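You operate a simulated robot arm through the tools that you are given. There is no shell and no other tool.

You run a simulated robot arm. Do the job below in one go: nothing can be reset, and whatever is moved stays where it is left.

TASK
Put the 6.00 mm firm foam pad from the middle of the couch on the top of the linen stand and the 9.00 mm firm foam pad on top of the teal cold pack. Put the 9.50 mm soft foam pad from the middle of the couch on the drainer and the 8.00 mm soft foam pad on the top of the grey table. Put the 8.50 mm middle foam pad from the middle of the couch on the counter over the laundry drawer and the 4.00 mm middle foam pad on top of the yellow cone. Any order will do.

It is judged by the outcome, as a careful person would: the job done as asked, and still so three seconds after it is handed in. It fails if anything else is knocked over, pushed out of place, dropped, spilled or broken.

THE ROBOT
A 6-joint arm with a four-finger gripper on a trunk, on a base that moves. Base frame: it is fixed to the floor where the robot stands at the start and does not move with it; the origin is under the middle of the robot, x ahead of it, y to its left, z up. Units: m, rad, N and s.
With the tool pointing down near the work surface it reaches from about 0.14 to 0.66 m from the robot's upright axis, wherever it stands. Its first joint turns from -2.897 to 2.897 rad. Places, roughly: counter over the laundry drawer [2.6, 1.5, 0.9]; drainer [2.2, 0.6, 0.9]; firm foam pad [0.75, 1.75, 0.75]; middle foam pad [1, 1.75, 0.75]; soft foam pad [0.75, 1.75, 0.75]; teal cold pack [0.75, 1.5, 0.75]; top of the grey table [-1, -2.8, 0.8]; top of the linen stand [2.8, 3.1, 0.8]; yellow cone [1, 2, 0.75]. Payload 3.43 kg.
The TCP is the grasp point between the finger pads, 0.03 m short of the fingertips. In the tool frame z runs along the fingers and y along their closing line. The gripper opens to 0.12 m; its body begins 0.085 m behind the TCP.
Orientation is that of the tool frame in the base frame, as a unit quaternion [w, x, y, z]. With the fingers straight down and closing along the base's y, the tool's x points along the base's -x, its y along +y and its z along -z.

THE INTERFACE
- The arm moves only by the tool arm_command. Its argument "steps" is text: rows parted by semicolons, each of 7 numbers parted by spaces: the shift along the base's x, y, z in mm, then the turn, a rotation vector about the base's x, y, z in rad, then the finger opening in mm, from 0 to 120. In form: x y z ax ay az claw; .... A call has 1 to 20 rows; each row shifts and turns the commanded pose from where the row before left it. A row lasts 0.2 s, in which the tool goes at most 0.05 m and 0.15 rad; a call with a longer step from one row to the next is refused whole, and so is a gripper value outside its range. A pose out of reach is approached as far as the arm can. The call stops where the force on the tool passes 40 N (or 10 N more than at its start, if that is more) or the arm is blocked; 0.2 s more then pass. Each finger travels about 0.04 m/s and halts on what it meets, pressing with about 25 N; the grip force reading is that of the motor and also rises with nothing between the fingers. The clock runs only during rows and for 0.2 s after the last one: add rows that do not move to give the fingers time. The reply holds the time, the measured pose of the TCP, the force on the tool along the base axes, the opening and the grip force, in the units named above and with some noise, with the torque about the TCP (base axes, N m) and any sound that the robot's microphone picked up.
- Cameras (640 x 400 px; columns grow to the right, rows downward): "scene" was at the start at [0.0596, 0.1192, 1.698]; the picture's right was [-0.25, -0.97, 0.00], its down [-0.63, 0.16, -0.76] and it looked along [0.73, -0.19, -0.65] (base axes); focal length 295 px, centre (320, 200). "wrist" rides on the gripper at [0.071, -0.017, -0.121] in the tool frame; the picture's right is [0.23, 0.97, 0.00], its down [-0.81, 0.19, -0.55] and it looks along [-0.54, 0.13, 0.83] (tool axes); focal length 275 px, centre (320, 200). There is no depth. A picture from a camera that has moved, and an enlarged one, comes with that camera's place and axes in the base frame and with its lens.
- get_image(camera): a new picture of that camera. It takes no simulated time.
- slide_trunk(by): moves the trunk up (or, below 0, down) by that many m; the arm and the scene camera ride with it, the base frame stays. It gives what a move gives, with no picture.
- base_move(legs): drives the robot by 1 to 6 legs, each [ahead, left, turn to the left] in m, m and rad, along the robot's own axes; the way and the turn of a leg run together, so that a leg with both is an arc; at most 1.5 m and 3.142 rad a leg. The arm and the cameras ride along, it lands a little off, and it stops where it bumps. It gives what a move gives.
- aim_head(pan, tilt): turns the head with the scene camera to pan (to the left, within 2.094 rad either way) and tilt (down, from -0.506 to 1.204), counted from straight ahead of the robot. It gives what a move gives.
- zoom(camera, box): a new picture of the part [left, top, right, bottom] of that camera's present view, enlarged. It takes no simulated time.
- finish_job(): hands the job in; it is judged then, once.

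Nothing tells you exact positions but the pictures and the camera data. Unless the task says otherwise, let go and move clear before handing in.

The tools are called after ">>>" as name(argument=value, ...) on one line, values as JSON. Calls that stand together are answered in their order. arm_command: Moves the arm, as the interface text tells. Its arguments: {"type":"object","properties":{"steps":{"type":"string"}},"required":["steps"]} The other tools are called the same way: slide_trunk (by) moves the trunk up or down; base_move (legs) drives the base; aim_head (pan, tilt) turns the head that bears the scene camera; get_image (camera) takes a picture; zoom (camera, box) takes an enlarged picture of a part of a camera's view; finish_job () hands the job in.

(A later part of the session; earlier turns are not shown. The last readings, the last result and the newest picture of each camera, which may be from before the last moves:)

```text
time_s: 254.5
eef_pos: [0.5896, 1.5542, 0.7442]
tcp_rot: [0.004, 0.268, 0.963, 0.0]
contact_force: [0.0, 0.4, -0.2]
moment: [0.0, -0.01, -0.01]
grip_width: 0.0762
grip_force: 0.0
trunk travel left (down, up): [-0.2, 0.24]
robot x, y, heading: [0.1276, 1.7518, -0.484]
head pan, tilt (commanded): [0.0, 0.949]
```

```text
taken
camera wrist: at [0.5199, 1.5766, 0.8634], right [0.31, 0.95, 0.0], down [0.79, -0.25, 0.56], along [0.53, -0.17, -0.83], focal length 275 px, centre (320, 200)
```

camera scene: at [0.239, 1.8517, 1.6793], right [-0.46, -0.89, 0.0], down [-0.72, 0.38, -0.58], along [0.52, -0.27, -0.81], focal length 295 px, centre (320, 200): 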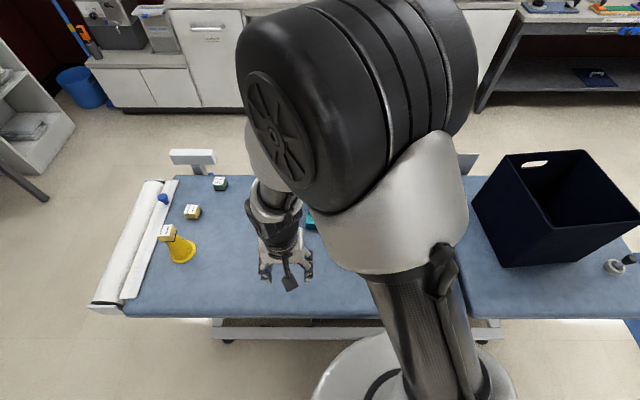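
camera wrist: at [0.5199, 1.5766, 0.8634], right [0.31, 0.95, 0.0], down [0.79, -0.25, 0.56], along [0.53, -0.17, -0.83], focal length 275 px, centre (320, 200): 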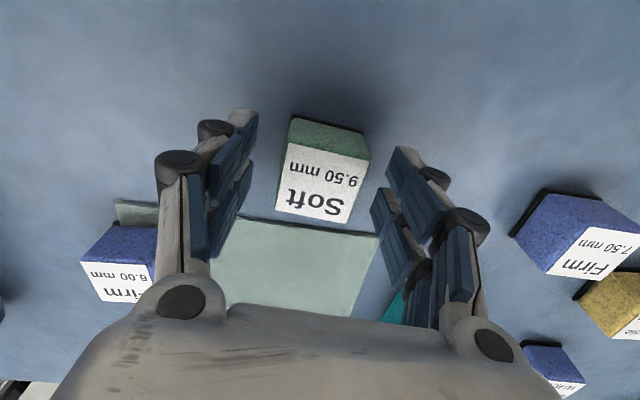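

>>> arm_command(steps="0 0 0 0 0 0 65; 0 0 0 0 0 0 50; 0 0 0 0 0 0 38; 0 0 0 0 0 0 30; 0 0 0 0 0 0 30; 0 0 0 0 0 0 30; 0 0 10 0 0 0 30; 0 0 40 0 0 0 30; 0 0 40 0 0 0 30; 0 0 40 0 0 0 30; 0 0 40 0 0 0 30; -20 10 40 0 0 0 30; -25 13 40 0 0 0 30; -25 13 40 0 0 0 30; -25 13 0 0 0 0 30; 0 0 0 0 0 0 30")

>>> get_image(camera="wrist")

>>> get_image(camera="scene")

```text
time_s: 257.9
eef_pos: [0.4952, 1.6031, 1.0343]
tcp_rot: [0.003, 0.269, 0.963, -0.001]
contact_force: [0.0, 0.2, -0.5]
moment: [0.02, 0.01, 0.04]
grip_width: 0.0441
grip_force: 25.6
trunk travel left (down, up): [-0.2, 0.24]
robot x, y, heading: [0.1289, 1.7545, -0.477]
head pan, tilt (commanded): [0.0, 0.949]
```

```text
taken
camera wrist: at [0.4242, 1.6257, 1.1538], right [0.31, 0.95, 0.0], down [0.79, -0.25, 0.56], along [0.53, -0.17, -0.83], focal length 275 px, centre (320, 200)
```

wrist: 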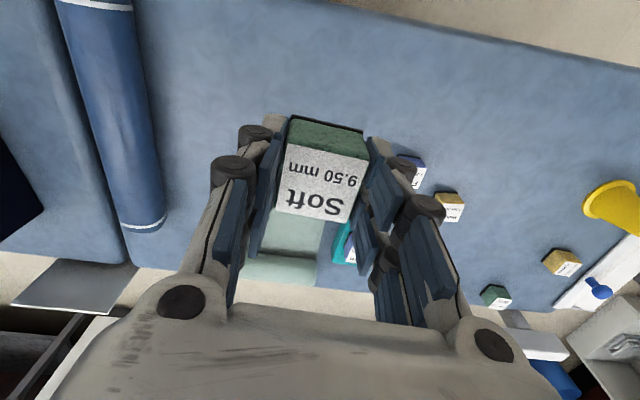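

```text
taken
camera scene: at [0.2391, 1.8515, 1.6793], right [-0.46, -0.89, 0.0], down [-0.72, 0.38, -0.58], along [0.52, -0.27, -0.81], focal length 295 px, centre (320, 200)
```

scene: 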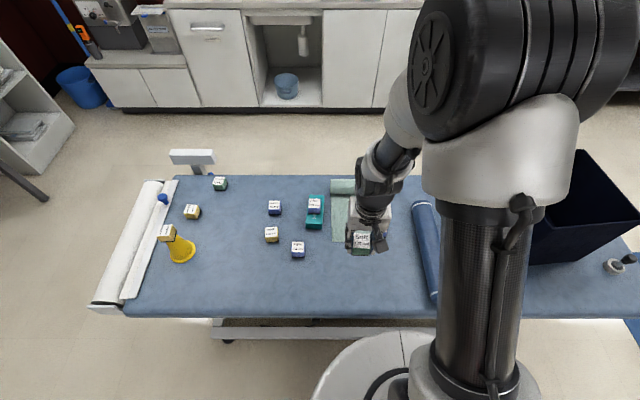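

Soft 9.50 is held. I'm going around the foot end of the couch to the corridor and the sink counter.

>>> base_move(legs=[[-0.27, 0, 0], [0, 1.35, 0], [1.5, 0, 0], [0.24, 0, 0]])

>>> aim_head(pan=-0.8, tilt=0.6)

>>> get_image(camera="scene")

```text
time_s: 274.5
eef_pos: [2.4249, 2.0855, 1.0345]
tcp_rot: [0.004, 0.269, 0.963, 0.0]
contact_force: [0.0, 0.0, -0.1]
moment: [0.01, 0.05, 0.0]
grip_width: 0.044
grip_force: 25.3
trunk travel left (down, up): [-0.2, 0.24]
robot x, y, heading: [2.059, 2.2352, -0.483]
head pan, tilt (commanded): [0.0, 0.949]
```

```text
time_s: 275.6
eef_pos: [2.4231, 2.0861, 1.0343]
tcp_rot: [0.004, 0.269, 0.963, 0.0]
contact_force: [-0.7, 0.2, 0.0]
moment: [0.01, -0.02, -0.03]
grip_width: 0.044
grip_force: 24.9
trunk travel left (down, up): [-0.2, 0.24]
robot x, y, heading: [2.0567, 2.234, -0.486]
head pan, tilt (commanded): [-0.799, 0.6]
```

```text
taken
camera scene: at [2.129, 2.2853, 1.7077], right [-0.96, -0.28, 0.0], down [-0.16, 0.54, -0.82], along [0.23, -0.79, -0.57], focal length 295 px, centre (320, 200)
```

scene: 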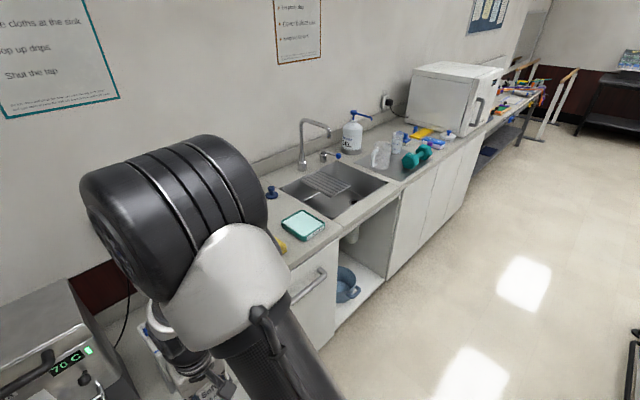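

>>> base_move(legs=[[0, -1.35, 0]])

>>> aim_head(pan=0.0, tilt=0.75)

>>> get_image(camera="scene")

>>> get_image(camera="wrist")

```text
time_s: 282.4
eef_pos: [1.7997, 0.8965, 1.0349]
tcp_rot: [0.004, 0.269, 0.963, 0.0]
contact_force: [0.4, 0.1, 0.5]
moment: [0.03, 0.02, -0.02]
grip_width: 0.0442
grip_force: 24.9
trunk travel left (down, up): [-0.2, 0.24]
robot x, y, heading: [1.4351, 1.0502, -0.484]
head pan, tilt (commanded): [-0.799, 0.6]
```

```text
time_s: 283.5
eef_pos: [1.799, 0.8957, 1.0338]
tcp_rot: [0.004, 0.269, 0.963, 0.0]
contact_force: [0.3, 0.3, -0.3]
moment: [0.0, 0.0, -0.02]
grip_width: 0.044
grip_force: 24.9
trunk travel left (down, up): [-0.2, 0.24]
robot x, y, heading: [1.4346, 1.0473, -0.483]
head pan, tilt (commanded): [0.0, 0.75]
```

```text
taken
camera scene: at [1.5521, 1.1414, 1.6949], right [-0.47, -0.89, 0.0], down [-0.6, 0.32, -0.73], along [0.65, -0.34, -0.68], focal length 295 px, centre (320, 200)
```

scene: 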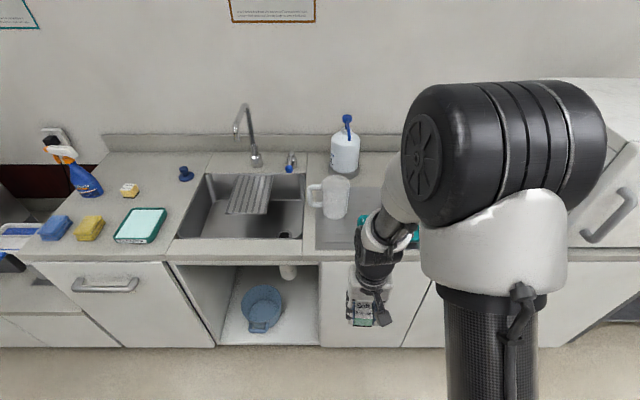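

```text
taken
camera wrist: at [1.7284, 0.92, 1.1537], right [0.31, 0.95, 0.0], down [0.79, -0.25, 0.56], along [0.53, -0.17, -0.83], focal length 275 px, centre (320, 200)
```

wrist: 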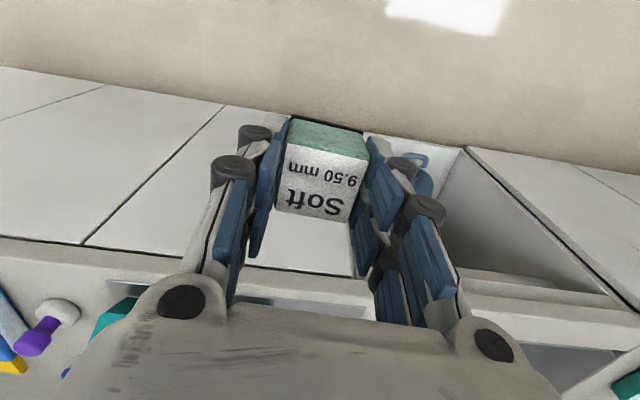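

The drainer is the ribbed steel board right of the sink, holding a jug and the teal dumbbell. The arm hides part of it, so I'll shift right a bit and look again.

>>> base_move(legs=[[0, -0.25, 0], [0.12, 0, 0]])

>>> aim_head(pan=0.2, tilt=0.75)

>>> get_image(camera="scene")

>>> zoom(camera="scene", box=[220, 110, 460, 270])

```text
time_s: 286.1
eef_pos: [1.7897, 0.6198, 1.0351]
tcp_rot: [0.004, 0.27, 0.963, 0.0]
contact_force: [0.7, -0.7, -1.8]
moment: [0.01, 0.06, 0.0]
grip_width: 0.0443
grip_force: 25.0
trunk travel left (down, up): [-0.2, 0.24]
robot x, y, heading: [1.4214, 0.7682, -0.48]
head pan, tilt (commanded): [0.0, 0.75]
```

```text
time_s: 286.9
eef_pos: [1.7884, 0.6215, 1.034]
tcp_rot: [0.004, 0.27, 0.963, -0.001]
contact_force: [-0.6, 0.6, 0.2]
moment: [0.02, 0.03, -0.02]
grip_width: 0.0442
grip_force: 25.1
trunk travel left (down, up): [-0.2, 0.24]
robot x, y, heading: [1.4226, 0.7717, -0.48]
head pan, tilt (commanded): [0.201, 0.75]
```

```text
taken
camera scene: at [1.5481, 0.8805, 1.6949], right [-0.28, -0.96, 0.0], down [-0.65, 0.19, -0.73], along [0.7, -0.2, -0.68], focal length 295 px, centre (320, 200)
```

scene: 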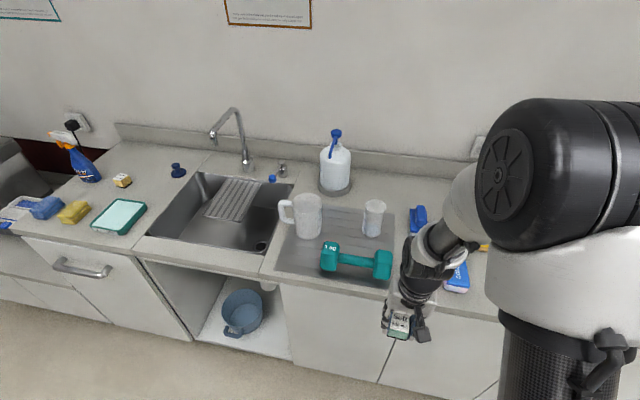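

```text
2.50 times, centred on (340, 190) of scene
camera zoom: at [1.5481, 0.8805, 1.6949], right [-0.28, -0.96, 0.0], down [-0.65, 0.19, -0.73], along [0.7, -0.2, -0.68], focal length 736 px, centre (270, 225)
```

zoom: 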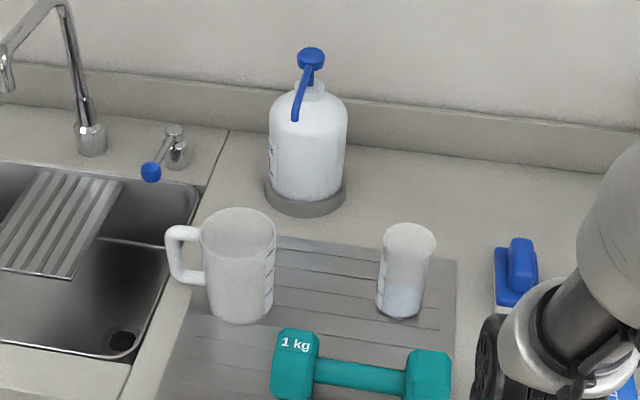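

The steel board has a clear patch at its left-front corner, in front of the jug and left of the dumbbell, around [2.133, 0.786]. I'll raise the arm a bit and move up to it.

>>> arm_command(steps="0 0 30 0 0 0 30; 0 0 25 0 0 0 30; 0 0 0 0 0 0 30")

>>> base_move(legs=[[0, 0.22, 0], [0.16, 0, 0]])

>>> get_image(camera="scene")

>>> get_image(camera="wrist")

```text
time_s: 287.7
eef_pos: [1.7895, 0.619, 1.0892]
tcp_rot: [0.004, 0.27, 0.963, 0.0]
contact_force: [0.7, 0.1, -1.4]
moment: [-0.03, 0.02, 0.0]
grip_width: 0.0439
grip_force: 25.2
trunk travel left (down, up): [-0.2, 0.24]
robot x, y, heading: [1.4235, 0.7694, -0.482]
head pan, tilt (commanded): [0.201, 0.75]
```

```text
time_s: 290.4
eef_pos: [2.0333, 0.7425, 1.0882]
tcp_rot: [0.004, 0.268, 0.963, 0.0]
contact_force: [1.0, -0.3, -0.4]
moment: [0.01, 0.0, 0.03]
grip_width: 0.0437
grip_force: 24.5
trunk travel left (down, up): [-0.2, 0.24]
robot x, y, heading: [1.6688, 0.8918, -0.483]
head pan, tilt (commanded): [0.201, 0.75]
```

```text
taken
camera scene: at [1.793, 1.0027, 1.6948], right [-0.28, -0.96, 0.0], down [-0.66, 0.19, -0.73], along [0.7, -0.2, -0.68], focal length 295 px, centre (320, 200)
```

scene: 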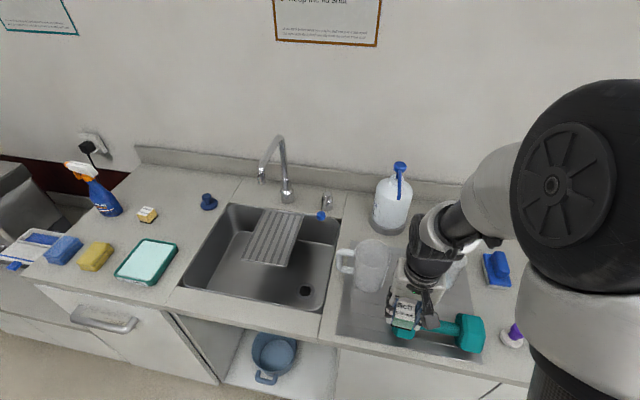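

```text
taken
camera wrist: at [1.9629, 0.7657, 1.2078], right [0.31, 0.95, 0.0], down [0.79, -0.25, 0.56], along [0.53, -0.17, -0.83], focal length 275 px, centre (320, 200)
```

wrist: 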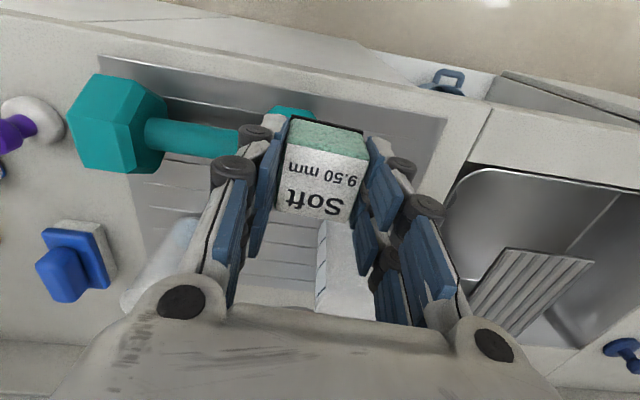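

>>> zoom(camera="scene", box=[310, 220, 500, 370])

```text
2.67 times, centred on (405, 295) of scene
camera zoom: at [1.793, 1.0027, 1.6948], right [-0.28, -0.96, 0.0], down [-0.66, 0.19, -0.73], along [0.7, -0.2, -0.68], focal length 786 px, centre (93, -53)
```

zoom: 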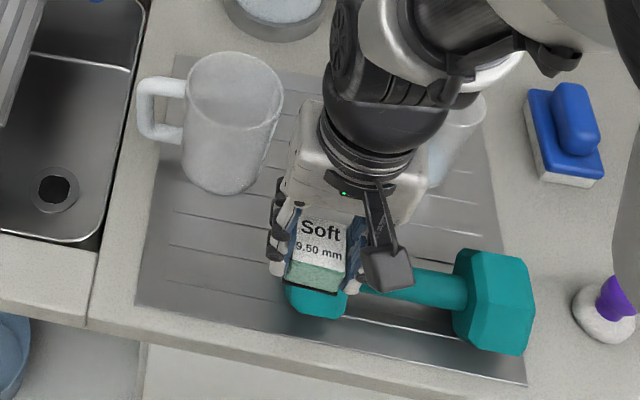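

Target spot refined to about [2.121, 0.781], clear of the jug, dumbbell and board edge. I'm moving over it at height, then partway down.

>>> arm_command(steps="29 13 0 0 0 0 30; 29 13 0 0 0 0 30; 30 13 0 0 0 0 30; 0 0 -30 0 0 0 30; 0 0 -30 0 0 0 30; 0 0 0 0 0 0 30")

>>> get_image(camera="wrist")

>>> zoom(camera="scene", box=[310, 220, 500, 370])

```text
time_s: 291.8
eef_pos: [2.1217, 0.7813, 1.0284]
tcp_rot: [0.005, 0.268, 0.964, 0.0]
contact_force: [1.0, 0.5, -1.1]
moment: [0.03, 0.01, -0.03]
grip_width: 0.0437
grip_force: 24.8
trunk travel left (down, up): [-0.2, 0.24]
robot x, y, heading: [1.6709, 0.8931, -0.484]
head pan, tilt (commanded): [0.201, 0.75]
```

```text
taken
camera wrist: at [2.0506, 0.805, 1.148], right [0.31, 0.95, 0.0], down [0.79, -0.25, 0.56], along [0.53, -0.17, -0.83], focal length 275 px, centre (320, 200)
```

wrist: 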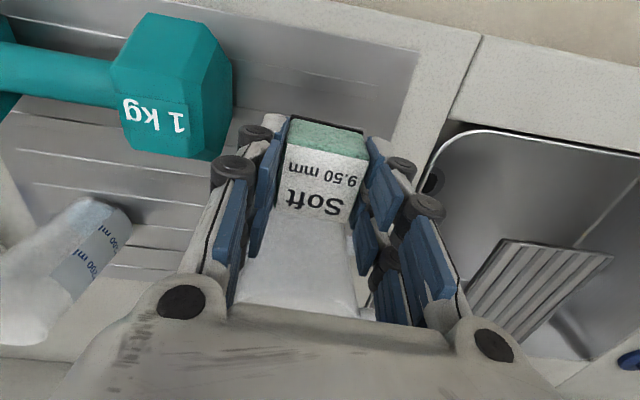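

```text
2.67 times, centred on (405, 295) of scene
camera zoom: at [1.7913, 1.0034, 1.6949], right [-0.28, -0.96, 0.0], down [-0.65, 0.19, -0.73], along [0.7, -0.2, -0.68], focal length 786 px, centre (93, -53)
```

zoom: 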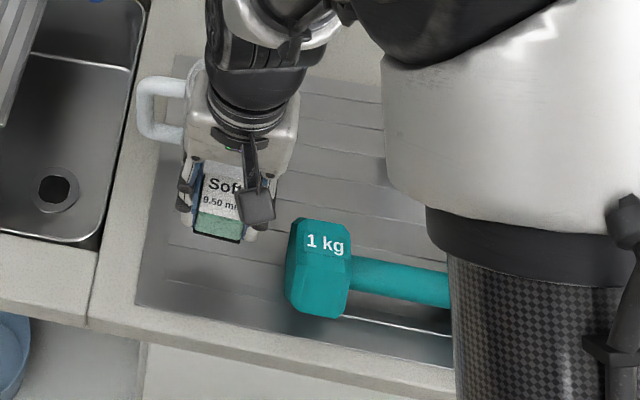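

The space below is bare board. I'm lowering toward expected contact at about z=0.943.

>>> arm_command(steps="0 0 -30 0 0 0 30; 0 0 -30 0 0 0 30; 0 0 -10 0 0 0 30; 0 0 0 0 0 0 30")

>>> zoom(camera="scene", box=[310, 220, 430, 320])

>>> get_image(camera="wrist")

```text
time_s: 292.8
eef_pos: [2.1217, 0.7808, 0.9589]
tcp_rot: [0.003, 0.268, 0.963, 0.0]
contact_force: [0.2, 0.2, -0.3]
moment: [-0.02, 0.0, 0.02]
grip_width: 0.0439
grip_force: 25.0
trunk travel left (down, up): [-0.2, 0.24]
robot x, y, heading: [1.6691, 0.8929, -0.482]
head pan, tilt (commanded): [0.201, 0.75]
```

```text
4.00 times, centred on (370, 270) of scene
camera zoom: at [1.7918, 1.0034, 1.6949], right [-0.28, -0.96, 0.0], down [-0.66, 0.19, -0.73], along [0.7, -0.2, -0.68], focal length 1178 px, centre (120, -80)
```

zoom: 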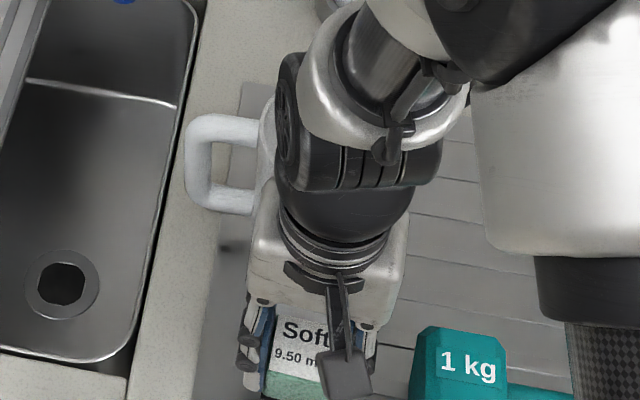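

```text
taken
camera wrist: at [2.0506, 0.8052, 1.0785], right [0.31, 0.95, 0.0], down [0.79, -0.25, 0.56], along [0.53, -0.17, -0.83], focal length 275 px, centre (320, 200)
```

wrist: 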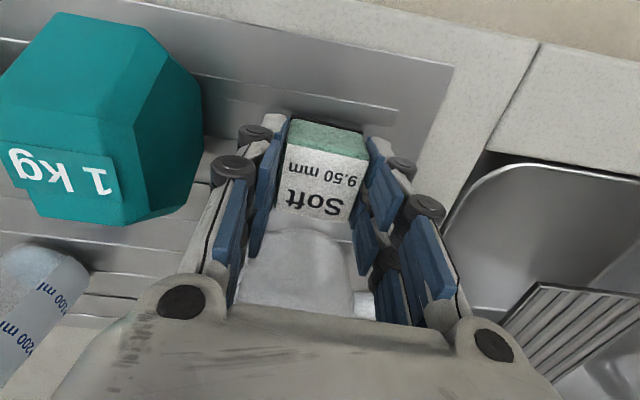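

>>> arm_command(steps="0 0 -5 0 0 0 30; 0 0 0 0 0 0 30")

>>> arm_command(steps="0 0 -4 0 0 0 30; 0 0 0 0 0 0 30")

>>> arm_command(steps="0 0 -2.5 0 0 0 30; 0 0 0 0 0 0 30")

>>> arm_command(steps="0 0 -2 0 0 0 30; 0 0 0 0 0 0 30")

```text
time_s: 293.4
eef_pos: [2.1209, 0.7809, 0.9545]
tcp_rot: [0.004, 0.268, 0.963, 0.0]
contact_force: [-0.2, -0.5, 0.5]
moment: [-0.01, 0.04, -0.05]
grip_width: 0.0441
grip_force: 25.2
trunk travel left (down, up): [-0.2, 0.24]
robot x, y, heading: [1.6667, 0.8918, -0.484]
head pan, tilt (commanded): [0.201, 0.75]
```

```text
time_s: 294.0
eef_pos: [2.1212, 0.7825, 0.9489]
tcp_rot: [0.004, 0.268, 0.963, 0.0]
contact_force: [-0.1, -0.6, 0.4]
moment: [0.03, 0.04, 0.0]
grip_width: 0.0439
grip_force: 25.0
trunk travel left (down, up): [-0.2, 0.24]
robot x, y, heading: [1.6654, 0.8959, -0.48]
head pan, tilt (commanded): [0.201, 0.75]
```

```text
time_s: 294.6
eef_pos: [2.1207, 0.7819, 0.948]
tcp_rot: [0.004, 0.268, 0.963, 0.0]
contact_force: [0.0, 0.0, 2.4]
moment: [0.0, 0.06, -0.01]
grip_width: 0.0435
grip_force: 24.5
trunk travel left (down, up): [-0.2, 0.24]
robot x, y, heading: [1.6665, 0.887, -0.488]
head pan, tilt (commanded): [0.201, 0.75]
```

```text
time_s: 295.2
eef_pos: [2.1209, 0.7814, 0.9478]
tcp_rot: [0.006, 0.268, 0.963, 0.001]
contact_force: [-2.2, 2.1, 29.6]
moment: [0.06, 0.3, -0.02]
grip_width: 0.0444
grip_force: 25.2
trunk travel left (down, up): [-0.2, 0.24]
robot x, y, heading: [1.6671, 0.8917, -0.481]
head pan, tilt (commanded): [0.201, 0.75]
```

Contact at z≈0.948. I'm easing off, opening to a modest width so the fingers stay clear of the dumbbell, and rising.

>>> arm_command(steps="0 0 1.5 0 0 0 30; 0 0 0 0 0 0 44; 0 0 0 0 0 0 48; 0 0 0 0 0 0 54; 0 0 0 0 0 0 60; 0 0 0 0 0 0 64; 0 0 0 0 0 0 64; 0 0 12 0 0 0 64; 0 0 40 0 0 0 64; 0 0 40 0 0 0 64; 0 0 40 0 0 0 64; 0 0 0 0 0 0 64")

>>> get_image(camera="wrist")

>>> zoom(camera="scene", box=[310, 220, 500, 370])

```text
time_s: 297.8
eef_pos: [2.1208, 0.7822, 1.0774]
tcp_rot: [0.004, 0.268, 0.963, 0.0]
contact_force: [0.2, 0.3, 0.4]
moment: [0.0, 0.0, -0.02]
grip_width: 0.0639
grip_force: 0.1
trunk travel left (down, up): [-0.2, 0.24]
robot x, y, heading: [1.6645, 0.8928, -0.481]
head pan, tilt (commanded): [0.201, 0.75]
```

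```text
taken
camera wrist: at [2.051, 0.8046, 1.1979], right [0.31, 0.95, 0.0], down [0.79, -0.25, 0.56], along [0.53, -0.17, -0.83], focal length 275 px, centre (320, 200)
```

wrist: 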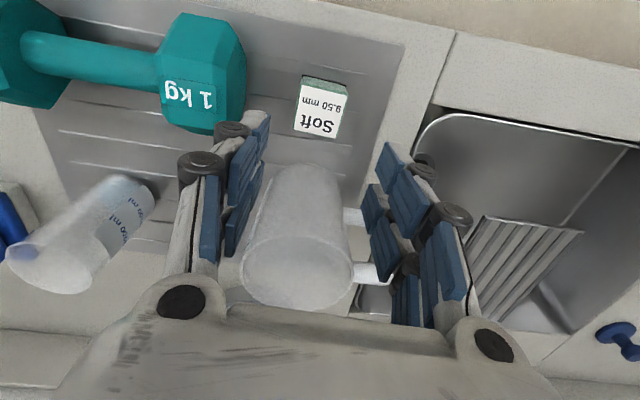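

```text
2.67 times, centred on (405, 295) of scene
camera zoom: at [1.7924, 1.0033, 1.6948], right [-0.28, -0.96, 0.0], down [-0.66, 0.19, -0.73], along [0.7, -0.2, -0.68], focal length 786 px, centre (93, -53)
```

zoom: 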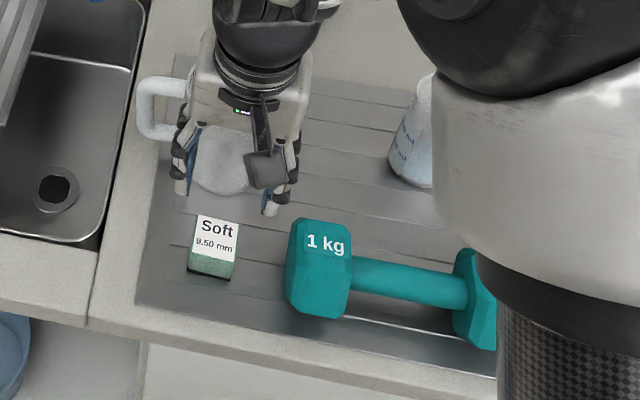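

Soft 9.50 stands on the drainer with nothing else disturbed. The last pad is Firm 6.00, which I'll pick from the couch's right side.

>>> arm_command(steps="-35 18 0 0 0 0 76; -35 18 0 0 0 0 76; 0 0 0 0 0 0 76")

>>> base_move(legs=[[-0.25, 0, 0], [0, 0, 3.136], [0.29, 0, 0]])

>>> aim_head(pan=0.0, tilt=0.95)

>>> get_image(camera="scene")

>>> get_image(camera="wrist")

```text
time_s: 298.6
eef_pos: [2.0515, 0.817, 1.0779]
tcp_rot: [0.004, 0.269, 0.963, -0.001]
contact_force: [-0.1, -0.1, -0.8]
moment: [-0.03, 0.05, -0.01]
grip_width: 0.0762
grip_force: 0.0
trunk travel left (down, up): [-0.2, 0.24]
robot x, y, heading: [1.6638, 0.8892, -0.477]
head pan, tilt (commanded): [0.201, 0.75]
```

```text
time_s: 309.4
eef_pos: [0.8047, 1.2222, 1.0778]
tcp_rot: [0.0, 0.963, -0.271, -0.003]
contact_force: [-0.8, 0.6, 0.2]
moment: [0.0, -0.05, 0.02]
grip_width: 0.0759
grip_force: 0.0
trunk travel left (down, up): [-0.2, 0.24]
robot x, y, heading: [1.1892, 1.143, 2.657]
head pan, tilt (commanded): [0.201, 0.75]
```

```text
time_s: 310.1
eef_pos: [0.803, 1.2205, 1.0801]
tcp_rot: [-0.001, 0.963, -0.27, -0.003]
contact_force: [0.8, 0.0, 0.0]
moment: [-0.01, 0.02, -0.03]
grip_width: 0.0759
grip_force: 0.1
trunk travel left (down, up): [-0.2, 0.24]
robot x, y, heading: [1.1894, 1.1455, 2.659]
head pan, tilt (commanded): [0.0, 0.949]
```

```text
taken
camera scene: at [1.0748, 1.0459, 1.6794], right [0.47, 0.88, 0.0], down [0.72, -0.38, -0.58], along [-0.52, 0.27, -0.81], focal length 295 px, centre (320, 200)
```

scene: 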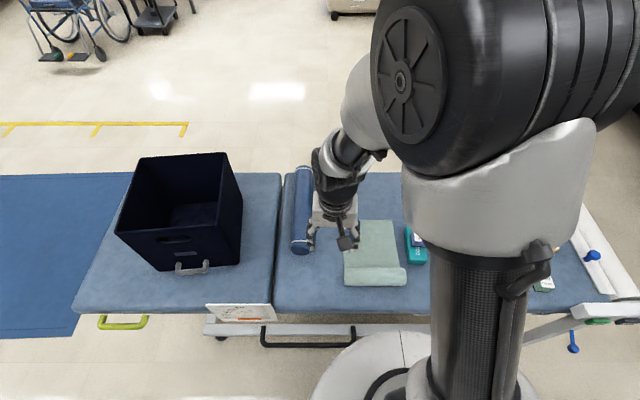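

```text
taken
camera wrist: at [0.8753, 1.1994, 1.1986], right [-0.31, -0.95, 0.0], down [-0.79, 0.26, 0.56], along [-0.53, 0.17, -0.83], focal length 275 px, centre (320, 200)
```

wrist: 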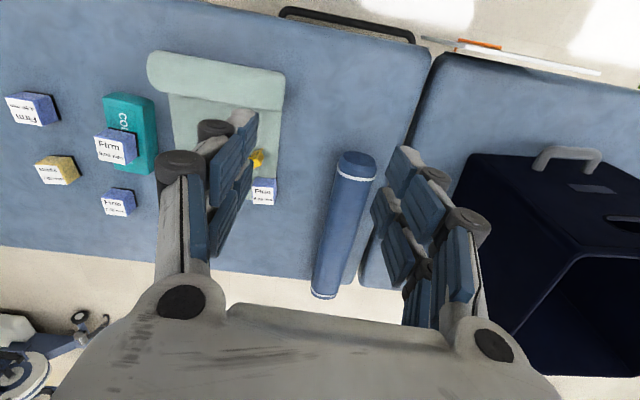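

The 6.00 pad is near [0.625, 1.402], with a yellow tag lying about 6 cm nearer to me. I'll hover over it and look closely.

>>> arm_command(steps="-22 23 -20 0 0 0 76; -22 23 -20 0 0 0 76; -22 23 -20 0 0 0 76; -22 23 -25 0 0 0 76; -22 23 -25 0 0 0 76; -22 23 -30 0 0 0 76; -23 22 -30 0 0 0 76; -23 22 -30 0 0 0 76; 0 0 0 0 0 0 76")

>>> get_image(camera="wrist")

>>> get_image(camera="scene")

```text
time_s: 312.1
eef_pos: [0.6288, 1.4036, 0.8795]
tcp_rot: [-0.001, 0.963, -0.269, -0.005]
contact_force: [0.6, 0.7, -0.1]
moment: [0.02, 0.01, 0.0]
grip_width: 0.0756
grip_force: 0.1
trunk travel left (down, up): [-0.2, 0.24]
robot x, y, heading: [1.1886, 1.1455, 2.655]
head pan, tilt (commanded): [0.0, 0.949]
```

```text
taken
camera wrist: at [0.6987, 1.3813, 0.9984], right [-0.31, -0.95, 0.0], down [-0.79, 0.26, 0.56], along [-0.53, 0.17, -0.83], focal length 275 px, centre (320, 200)
```

wrist: 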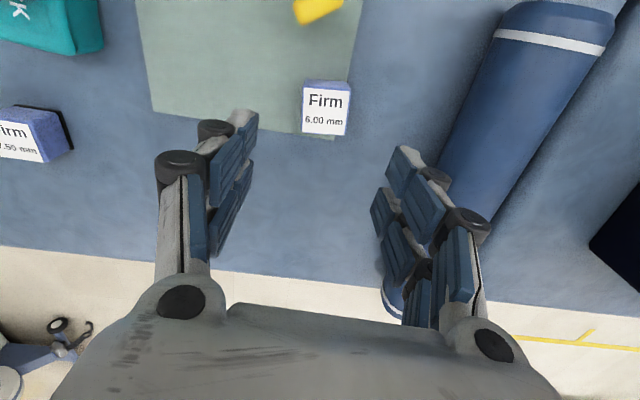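

```text
taken
camera scene: at [1.0752, 1.0456, 1.6794], right [0.47, 0.88, 0.0], down [0.72, -0.38, -0.58], along [-0.52, 0.27, -0.81], focal length 295 px, centre (320, 200)
```

scene: 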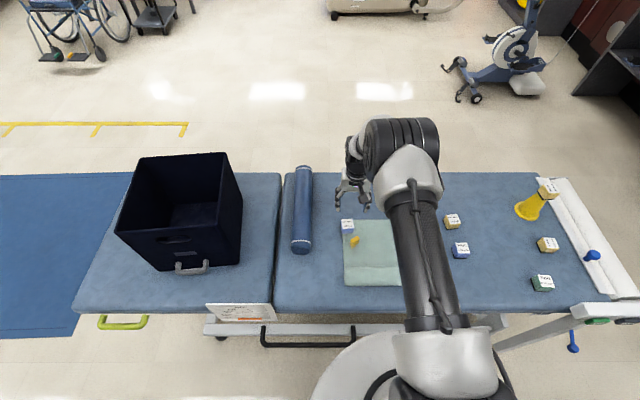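

>>> arm_command(steps="-1 -5 -30 0 0 0.109 76; 0 0 -38 0 0 0.109 76; 0 0 -40 0 0 0 76; 0 0 -28 0 0 0 76; 0 0 0 0 0 0 76")

>>> get_image(camera="wrist")

```text
time_s: 313.3
eef_pos: [0.6266, 1.3986, 0.7423]
tcp_rot: [0.0, 0.986, -0.164, -0.004]
contact_force: [-0.5, -0.1, 0.2]
moment: [0.01, 0.02, 0.0]
grip_width: 0.0757
grip_force: 0.0
trunk travel left (down, up): [-0.2, 0.24]
robot x, y, heading: [1.19, 1.1441, 2.653]
head pan, tilt (commanded): [0.0, 0.949]
```

```text
taken
camera wrist: at [0.7007, 1.3923, 0.8617], right [-0.1, -1.0, 0.0], down [-0.82, 0.08, 0.56], along [-0.56, 0.05, -0.83], focal length 275 px, centre (320, 200)
```

wrist: 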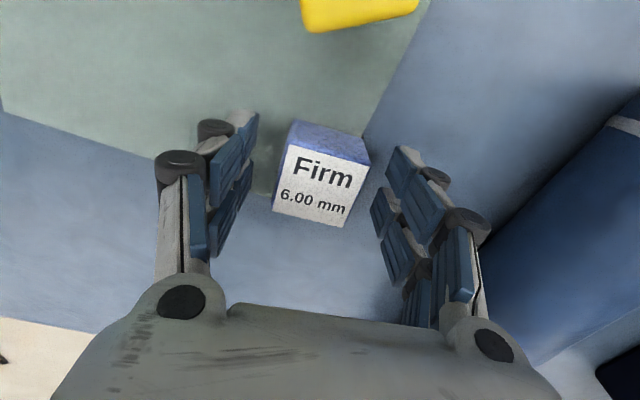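

>>> arm_command(steps="0 0 0 0 0 0 65; 0 0 0 0 0 0 50; 0 0 0 0 0 0 38; 0 0 0 0 0 0 30; 0 0 0 0 0 0 30; 0 0 0 0 0 0 30; 0 0 10 0 0 0 30; 0 0 40 0 0 0 30; 0 0 40 0 0 0 30; 0 0 40 0 0 0 30; 0 0 40 0 0 0 30; 22 -11 40 0 0 0 30; 35 -18 25 0 0 0 30; 40 -21 0 0 0 0 30; 40 -21 0 0 0 0 30; 40 -21 0 0 0 0 30; 0 0 0 0 0 0 30")

>>> get_image(camera="wrist")

>>> get_image(camera="scene")

```text
time_s: 316.9
eef_pos: [0.8026, 1.3077, 0.9778]
tcp_rot: [0.0, 0.986, -0.164, -0.004]
contact_force: [-0.5, -0.1, -0.5]
moment: [-0.04, -0.01, -0.04]
grip_width: 0.044
grip_force: 25.4
trunk travel left (down, up): [-0.2, 0.24]
robot x, y, heading: [1.1914, 1.1434, 2.658]
head pan, tilt (commanded): [0.0, 0.949]
```

```text
taken
camera wrist: at [0.8766, 1.3004, 1.098], right [-0.1, -1.0, 0.0], down [-0.82, 0.08, 0.56], along [-0.56, 0.05, -0.83], focal length 275 px, centre (320, 200)
```

wrist: 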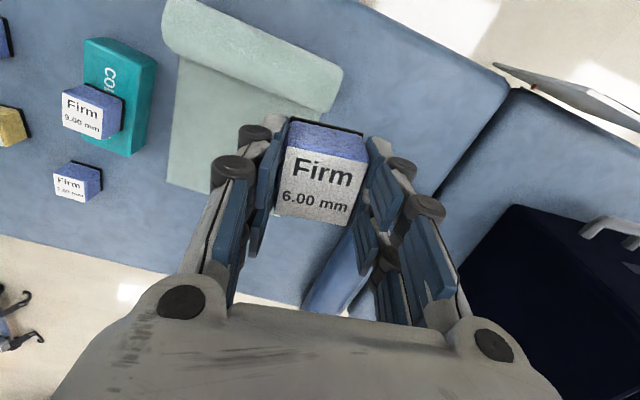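

```text
taken
camera scene: at [1.0742, 1.0463, 1.6793], right [0.47, 0.88, 0.0], down [0.72, -0.38, -0.58], along [-0.51, 0.27, -0.81], focal length 295 px, centre (320, 200)
```

scene: 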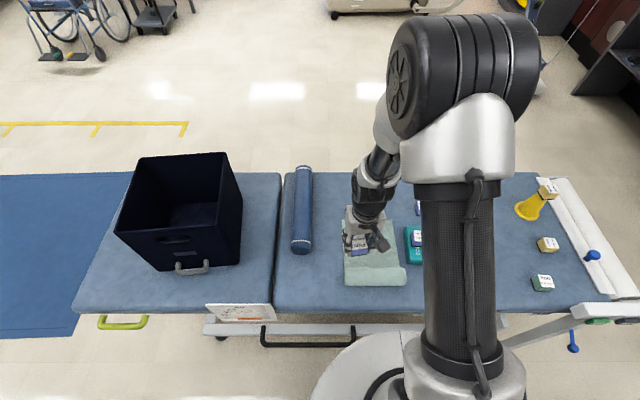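

Firm 6.00 is held. I'm raising it and driving along the corridor to the linen stand.

>>> arm_command(steps="0 0 40 0 0 0 30; 0 0 40 0 0 0 30; 0 0 10 0 0 0 30; 0 0 0 0 0 0 30")

>>> base_move(legs=[[-0.42, 0, 0], [0, -1.45, 0], [0, 0, -1.571]])

>>> aim_head(pan=0.0, tilt=0.7)

>>> get_image(camera="scene")

>>> get_image(camera="wrist")

```text
time_s: 317.9
eef_pos: [0.8018, 1.3069, 1.0684]
tcp_rot: [0.0, 0.987, -0.163, -0.004]
contact_force: [0.6, -0.1, -1.3]
moment: [0.03, -0.04, 0.0]
grip_width: 0.0442
grip_force: 24.6
trunk travel left (down, up): [-0.2, 0.24]
robot x, y, heading: [1.1889, 1.1427, 2.653]
head pan, tilt (commanded): [0.0, 0.949]
```

```text
time_s: 331.1
eef_pos: [2.4152, 2.6095, 1.0679]
tcp_rot: [0.003, -0.574, 0.819, 0.003]
contact_force: [-0.7, -0.1, -1.3]
moment: [-0.01, 0.03, -0.04]
grip_width: 0.0438
grip_force: 25.2
trunk travel left (down, up): [-0.2, 0.24]
robot x, y, heading: [2.2467, 2.2278, 1.066]
head pan, tilt (commanded): [0.0, 0.949]
```

```text
time_s: 331.9
eef_pos: [2.4167, 2.609, 1.0671]
tcp_rot: [0.003, -0.573, 0.819, 0.003]
contact_force: [0.1, 0.5, 0.3]
moment: [-0.02, -0.01, -0.02]
grip_width: 0.0441
grip_force: 25.0
trunk travel left (down, up): [-0.2, 0.24]
robot x, y, heading: [2.2409, 2.2258, 1.066]
head pan, tilt (commanded): [0.0, 0.7]
```

```text
taken
camera scene: at [2.1524, 2.3509, 1.699], right [0.87, -0.48, 0.0], down [-0.31, -0.56, -0.76], along [0.37, 0.67, -0.64], focal length 295 px, centre (320, 200)
```

scene: 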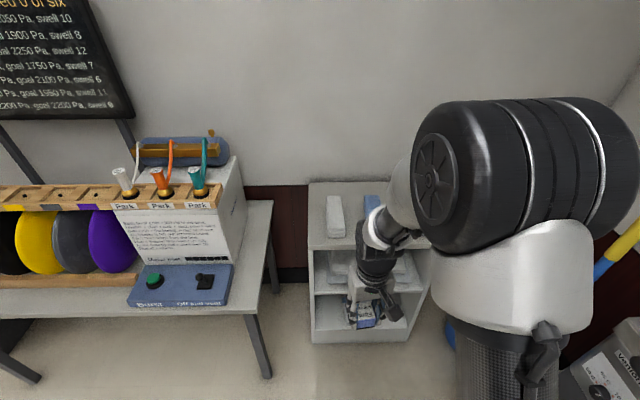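

```text
taken
camera wrist: at [2.4069, 2.5359, 1.1871], right [-0.99, 0.12, 0.0], down [0.1, 0.82, 0.56], along [0.07, 0.56, -0.83], focal length 275 px, centre (320, 200)
```

wrist: 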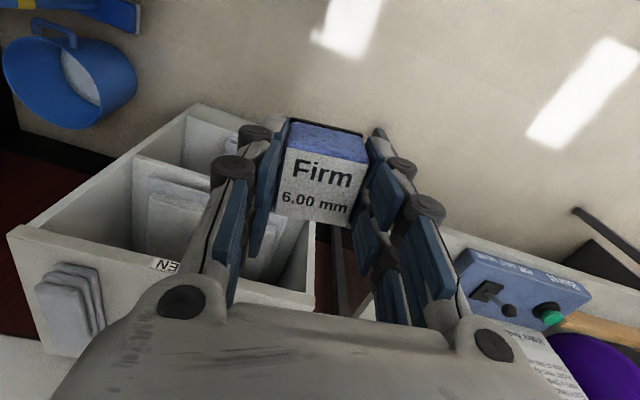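

The stand's top has folded cloths on it and the arm hides half of it. I'll shift a bit to see where there is free space.

>>> base_move(legs=[[0, -0.17, 0.015]])

>>> aim_head(pan=0.2, tilt=0.7)

>>> get_image(camera="scene")

>>> zoom(camera="scene", box=[300, 160, 460, 280])

```text
time_s: 333.3
eef_pos: [2.5586, 2.5299, 1.0679]
tcp_rot: [0.002, -0.58, 0.815, 0.003]
contact_force: [1.0, -0.3, -0.5]
moment: [0.04, 0.03, -0.04]
grip_width: 0.0439
grip_force: 25.2
trunk travel left (down, up): [-0.2, 0.24]
robot x, y, heading: [2.3921, 2.1469, 1.081]
head pan, tilt (commanded): [0.0, 0.7]
```

```text
time_s: 334.1
eef_pos: [2.5589, 2.5313, 1.0686]
tcp_rot: [0.004, -0.579, 0.815, 0.003]
contact_force: [-0.2, 0.5, -0.6]
moment: [-0.03, -0.02, 0.0]
grip_width: 0.044
grip_force: 25.3
trunk travel left (down, up): [-0.2, 0.24]
robot x, y, heading: [2.3929, 2.1421, 1.075]
head pan, tilt (commanded): [0.201, 0.7]
```

```text
taken
camera scene: at [2.2828, 2.2757, 1.6991], right [0.96, -0.29, 0.0], down [-0.19, -0.62, -0.76], along [0.22, 0.73, -0.64], focal length 295 px, centre (320, 200)
```

scene: 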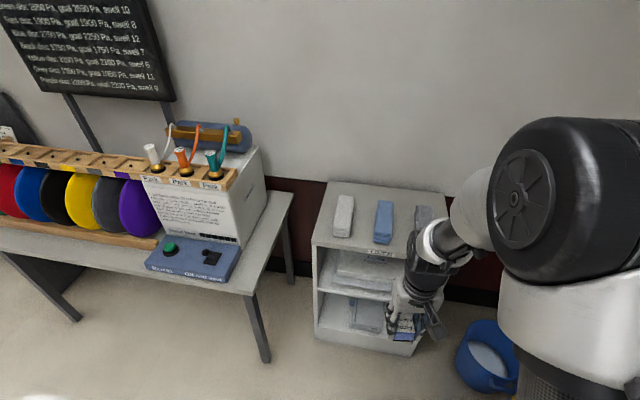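

```text
3.33 times, centred on (380, 220) of scene
camera zoom: at [2.2828, 2.2757, 1.6991], right [0.96, -0.29, 0.0], down [-0.19, -0.62, -0.76], along [0.22, 0.73, -0.64], focal length 982 px, centre (120, 133)
```

zoom: 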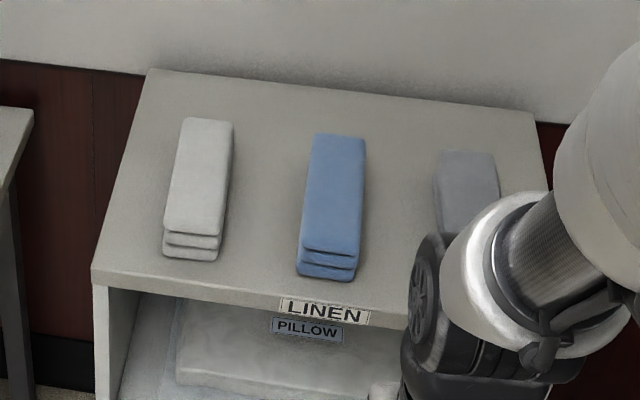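

The stand top is about 0.57 m by 0.44 m, with three cloth stacks and roughly 9 cm gaps between them. I'll set the pad at the front of the white/blue gap, with the gripper turned 90° so its fingers don't touch the cloths.

>>> base_move(legs=[[0, 0.13, 0.006], [0.35, 0, 0]])

>>> arm_command(steps="0 0 0 0 0 0.1417 30; 0 0 0 0 0 0.1417 30; 0 0 0 0 0 0.1417 30; 0 0 0 0 0 0.1417 30; 0 0 0 0 0 0.1417 30; 0 0 0 0 0 0.1417 30; 0 0 0 0 0 0.1417 30; 0 0 0 0 0 0.1417 30; 0 0 0 0 0 0.1417 30; 0 0 0 0 0 0.1417 30; 0 0 0 0 0 0 30")

>>> aim_head(pan=0.1, tilt=0.85)

>>> get_image(camera="scene")

>>> get_image(camera="wrist")

```text
time_s: 337.2
eef_pos: [2.6033, 2.9028, 1.0675]
tcp_rot: [0.003, -0.582, 0.813, 0.002]
contact_force: [-0.4, 1.2, -0.3]
moment: [-0.03, 0.02, 0.04]
grip_width: 0.0443
grip_force: 25.2
trunk travel left (down, up): [-0.2, 0.24]
robot x, y, heading: [2.4447, 2.5145, 1.085]
head pan, tilt (commanded): [0.201, 0.7]
```

```text
time_s: 339.6
eef_pos: [2.6028, 2.9026, 1.0682]
tcp_rot: [0.0, 0.971, -0.238, -0.005]
contact_force: [0.4, 0.0, -0.5]
moment: [0.03, 0.0, 0.01]
grip_width: 0.0441
grip_force: 25.1
trunk travel left (down, up): [-0.2, 0.24]
robot x, y, heading: [2.4385, 2.5166, 1.093]
head pan, tilt (commanded): [0.201, 0.7]
```

```text
time_s: 340.3
eef_pos: [2.6043, 2.9031, 1.0678]
tcp_rot: [0.0, 0.971, -0.238, -0.004]
contact_force: [0.3, 0.4, -0.5]
moment: [-0.02, 0.03, -0.03]
grip_width: 0.0441
grip_force: 24.9
trunk travel left (down, up): [-0.2, 0.24]
robot x, y, heading: [2.4411, 2.5153, 1.085]
head pan, tilt (commanded): [0.099, 0.85]
```

```text
taken
camera scene: at [2.3352, 2.6362, 1.6869], right [0.93, -0.38, 0.0], down [-0.28, -0.7, -0.66], along [0.25, 0.61, -0.75], focal length 295 px, centre (320, 200)
```

scene: 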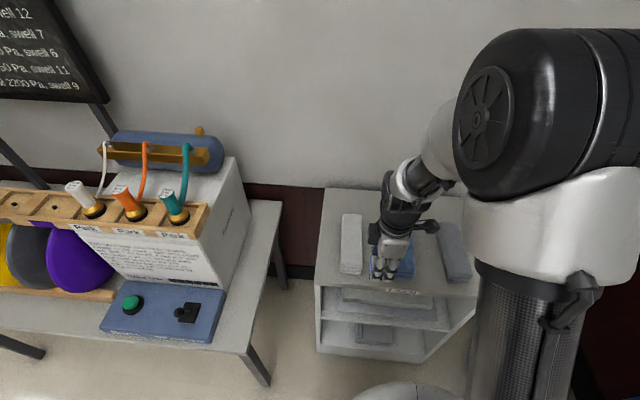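

```text
taken
camera wrist: at [2.6754, 2.8846, 1.1874], right [-0.25, -0.97, 0.0], down [-0.8, 0.2, 0.56], along [-0.54, 0.14, -0.83], focal length 275 px, centre (320, 200)
```

wrist: 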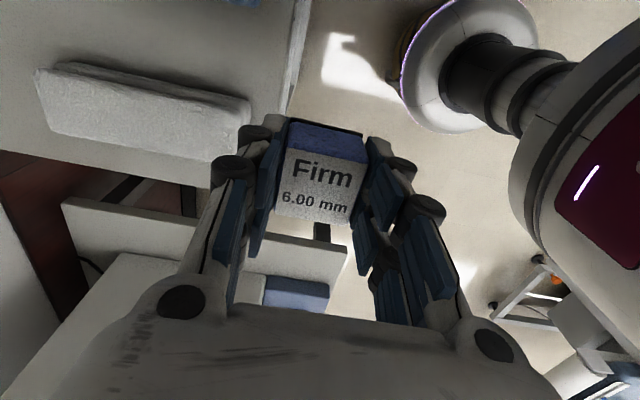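

>>> zoom(camera="scene", box=[310, 180, 480, 310])

>>> zoom(camera="wrist", box=[20, 30, 320, 200])

```text
3.08 times, centred on (395, 245) of scene
camera zoom: at [2.3352, 2.6362, 1.6869], right [0.93, -0.38, 0.0], down [-0.28, -0.7, -0.66], along [0.25, 0.61, -0.75], focal length 906 px, centre (89, 62)
```

zoom: 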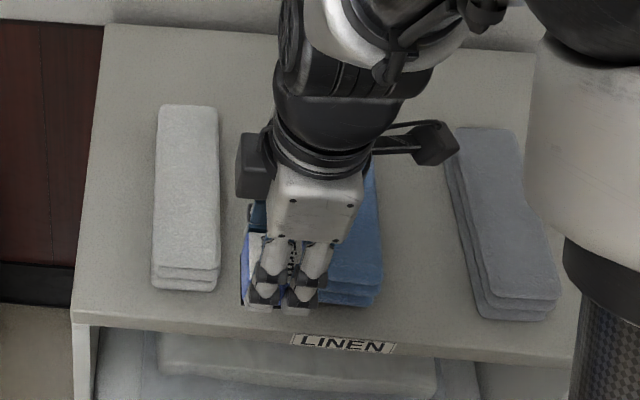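

```text
2.13 times, centred on (170, 115) of wrist
camera zoom: at [2.6754, 2.8846, 1.1874], right [-0.25, -0.97, 0.0], down [-0.8, 0.2, 0.56], along [-0.54, 0.14, -0.83], focal length 587 px, centre (640, 381)
```

zoom: 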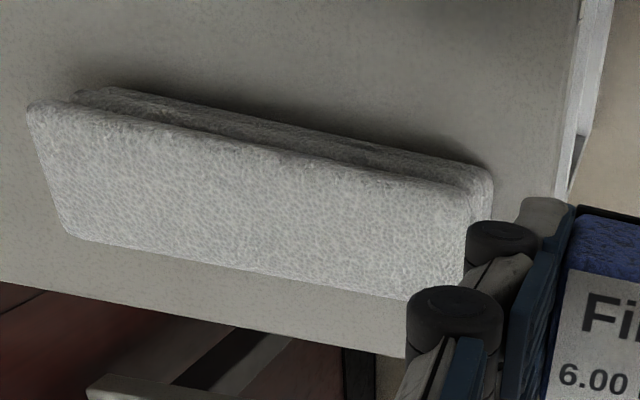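

Stand front edge is at about u=3.84 and the white/blue gap spans v≈-0.917 to -1.017. I'm moving over [2.674, 2.978] and partway down.

>>> arm_command(steps="23 25 0 0 0 0 30; 23 25 0 0 0 0 30; 24 25 0 0 0 0 30; 0 0 -40 0 0 0 30; 0 0 -40 0 0 0 30; 0 0 -30 0 0 0 30; 0 0 0 0 0 0 30")

>>> get_image(camera="wrist")

>>> zoom(camera="scene", box=[310, 180, 480, 310])

```text
time_s: 341.9
eef_pos: [2.674, 2.9777, 0.9571]
tcp_rot: [0.001, 0.971, -0.238, -0.004]
contact_force: [-0.6, 0.4, -0.2]
moment: [0.01, -0.01, 0.0]
grip_width: 0.044
grip_force: 25.1
trunk travel left (down, up): [-0.2, 0.24]
robot x, y, heading: [2.4427, 2.5149, 1.09]
head pan, tilt (commanded): [0.099, 0.85]
```

```text
taken
camera wrist: at [2.745, 2.9597, 1.0771], right [-0.25, -0.97, 0.0], down [-0.8, 0.2, 0.56], along [-0.54, 0.14, -0.83], focal length 275 px, centre (320, 200)
```

wrist: 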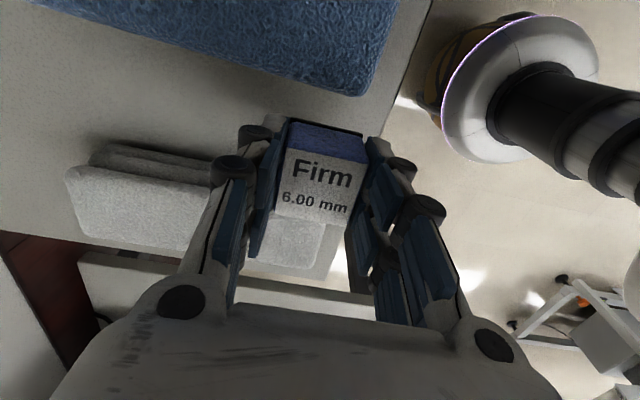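

```text
3.08 times, centred on (395, 245) of scene
camera zoom: at [2.3352, 2.636, 1.6869], right [0.93, -0.38, 0.0], down [-0.28, -0.7, -0.66], along [0.25, 0.61, -0.75], focal length 906 px, centre (89, 62)
```

zoom: 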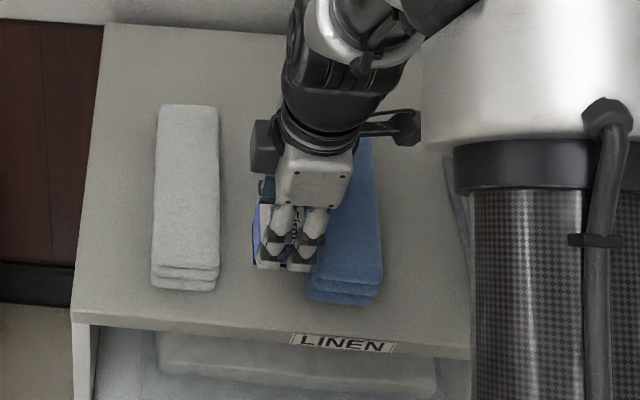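

The stand's top is really at about z=0.845, which shifts my estimate: I'll move 12 mm toward the white stack and 12 mm toward the front so the pad and fingers sit mid-gap, then check again.

>>> arm_command(steps="-8 -2.5 0 0 0 0 30; -8 -2.5 0 0 0 0 30; 0 0 -15 0 0 0 30; 0 0 0 0 0 0 30")

>>> get_image(camera="wrist")

>>> zoom(camera="scene", box=[330, 210, 430, 300])

```text
time_s: 342.9
eef_pos: [2.6572, 2.9721, 0.9433]
tcp_rot: [-0.001, 0.971, -0.239, -0.005]
contact_force: [-0.1, -0.3, -1.2]
moment: [-0.03, 0.03, -0.04]
grip_width: 0.0439
grip_force: 24.8
trunk travel left (down, up): [-0.2, 0.24]
robot x, y, heading: [2.4459, 2.5134, 1.08]
head pan, tilt (commanded): [0.099, 0.85]
```

```text
taken
camera wrist: at [2.729, 2.9547, 1.0617], right [-0.25, -0.97, 0.0], down [-0.8, 0.2, 0.56], along [-0.54, 0.14, -0.83], focal length 275 px, centre (320, 200)
```

wrist: 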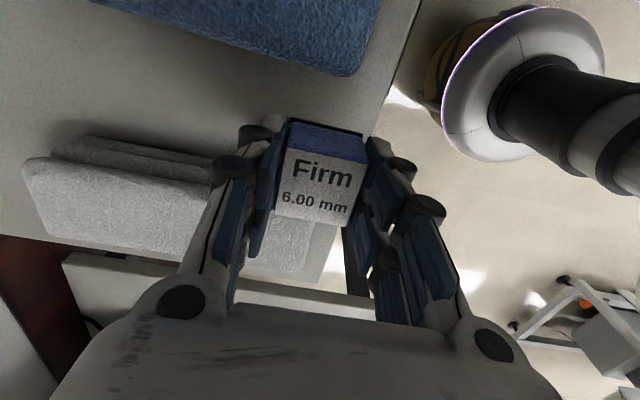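

```text
4.44 times, centred on (380, 255) of scene
camera zoom: at [2.3351, 2.636, 1.6869], right [0.93, -0.38, 0.0], down [-0.28, -0.7, -0.66], along [0.25, 0.61, -0.75], focal length 1309 px, centre (53, -44)
```

zoom: 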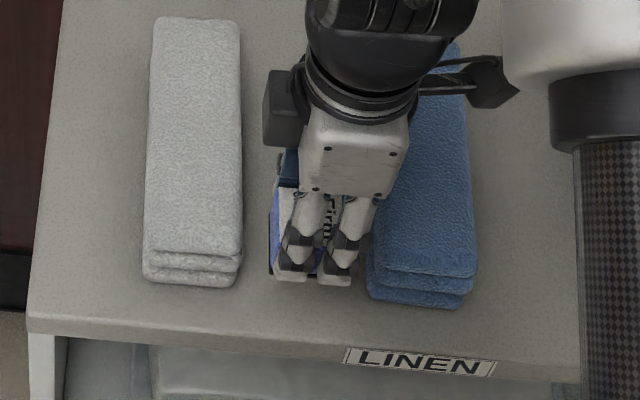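

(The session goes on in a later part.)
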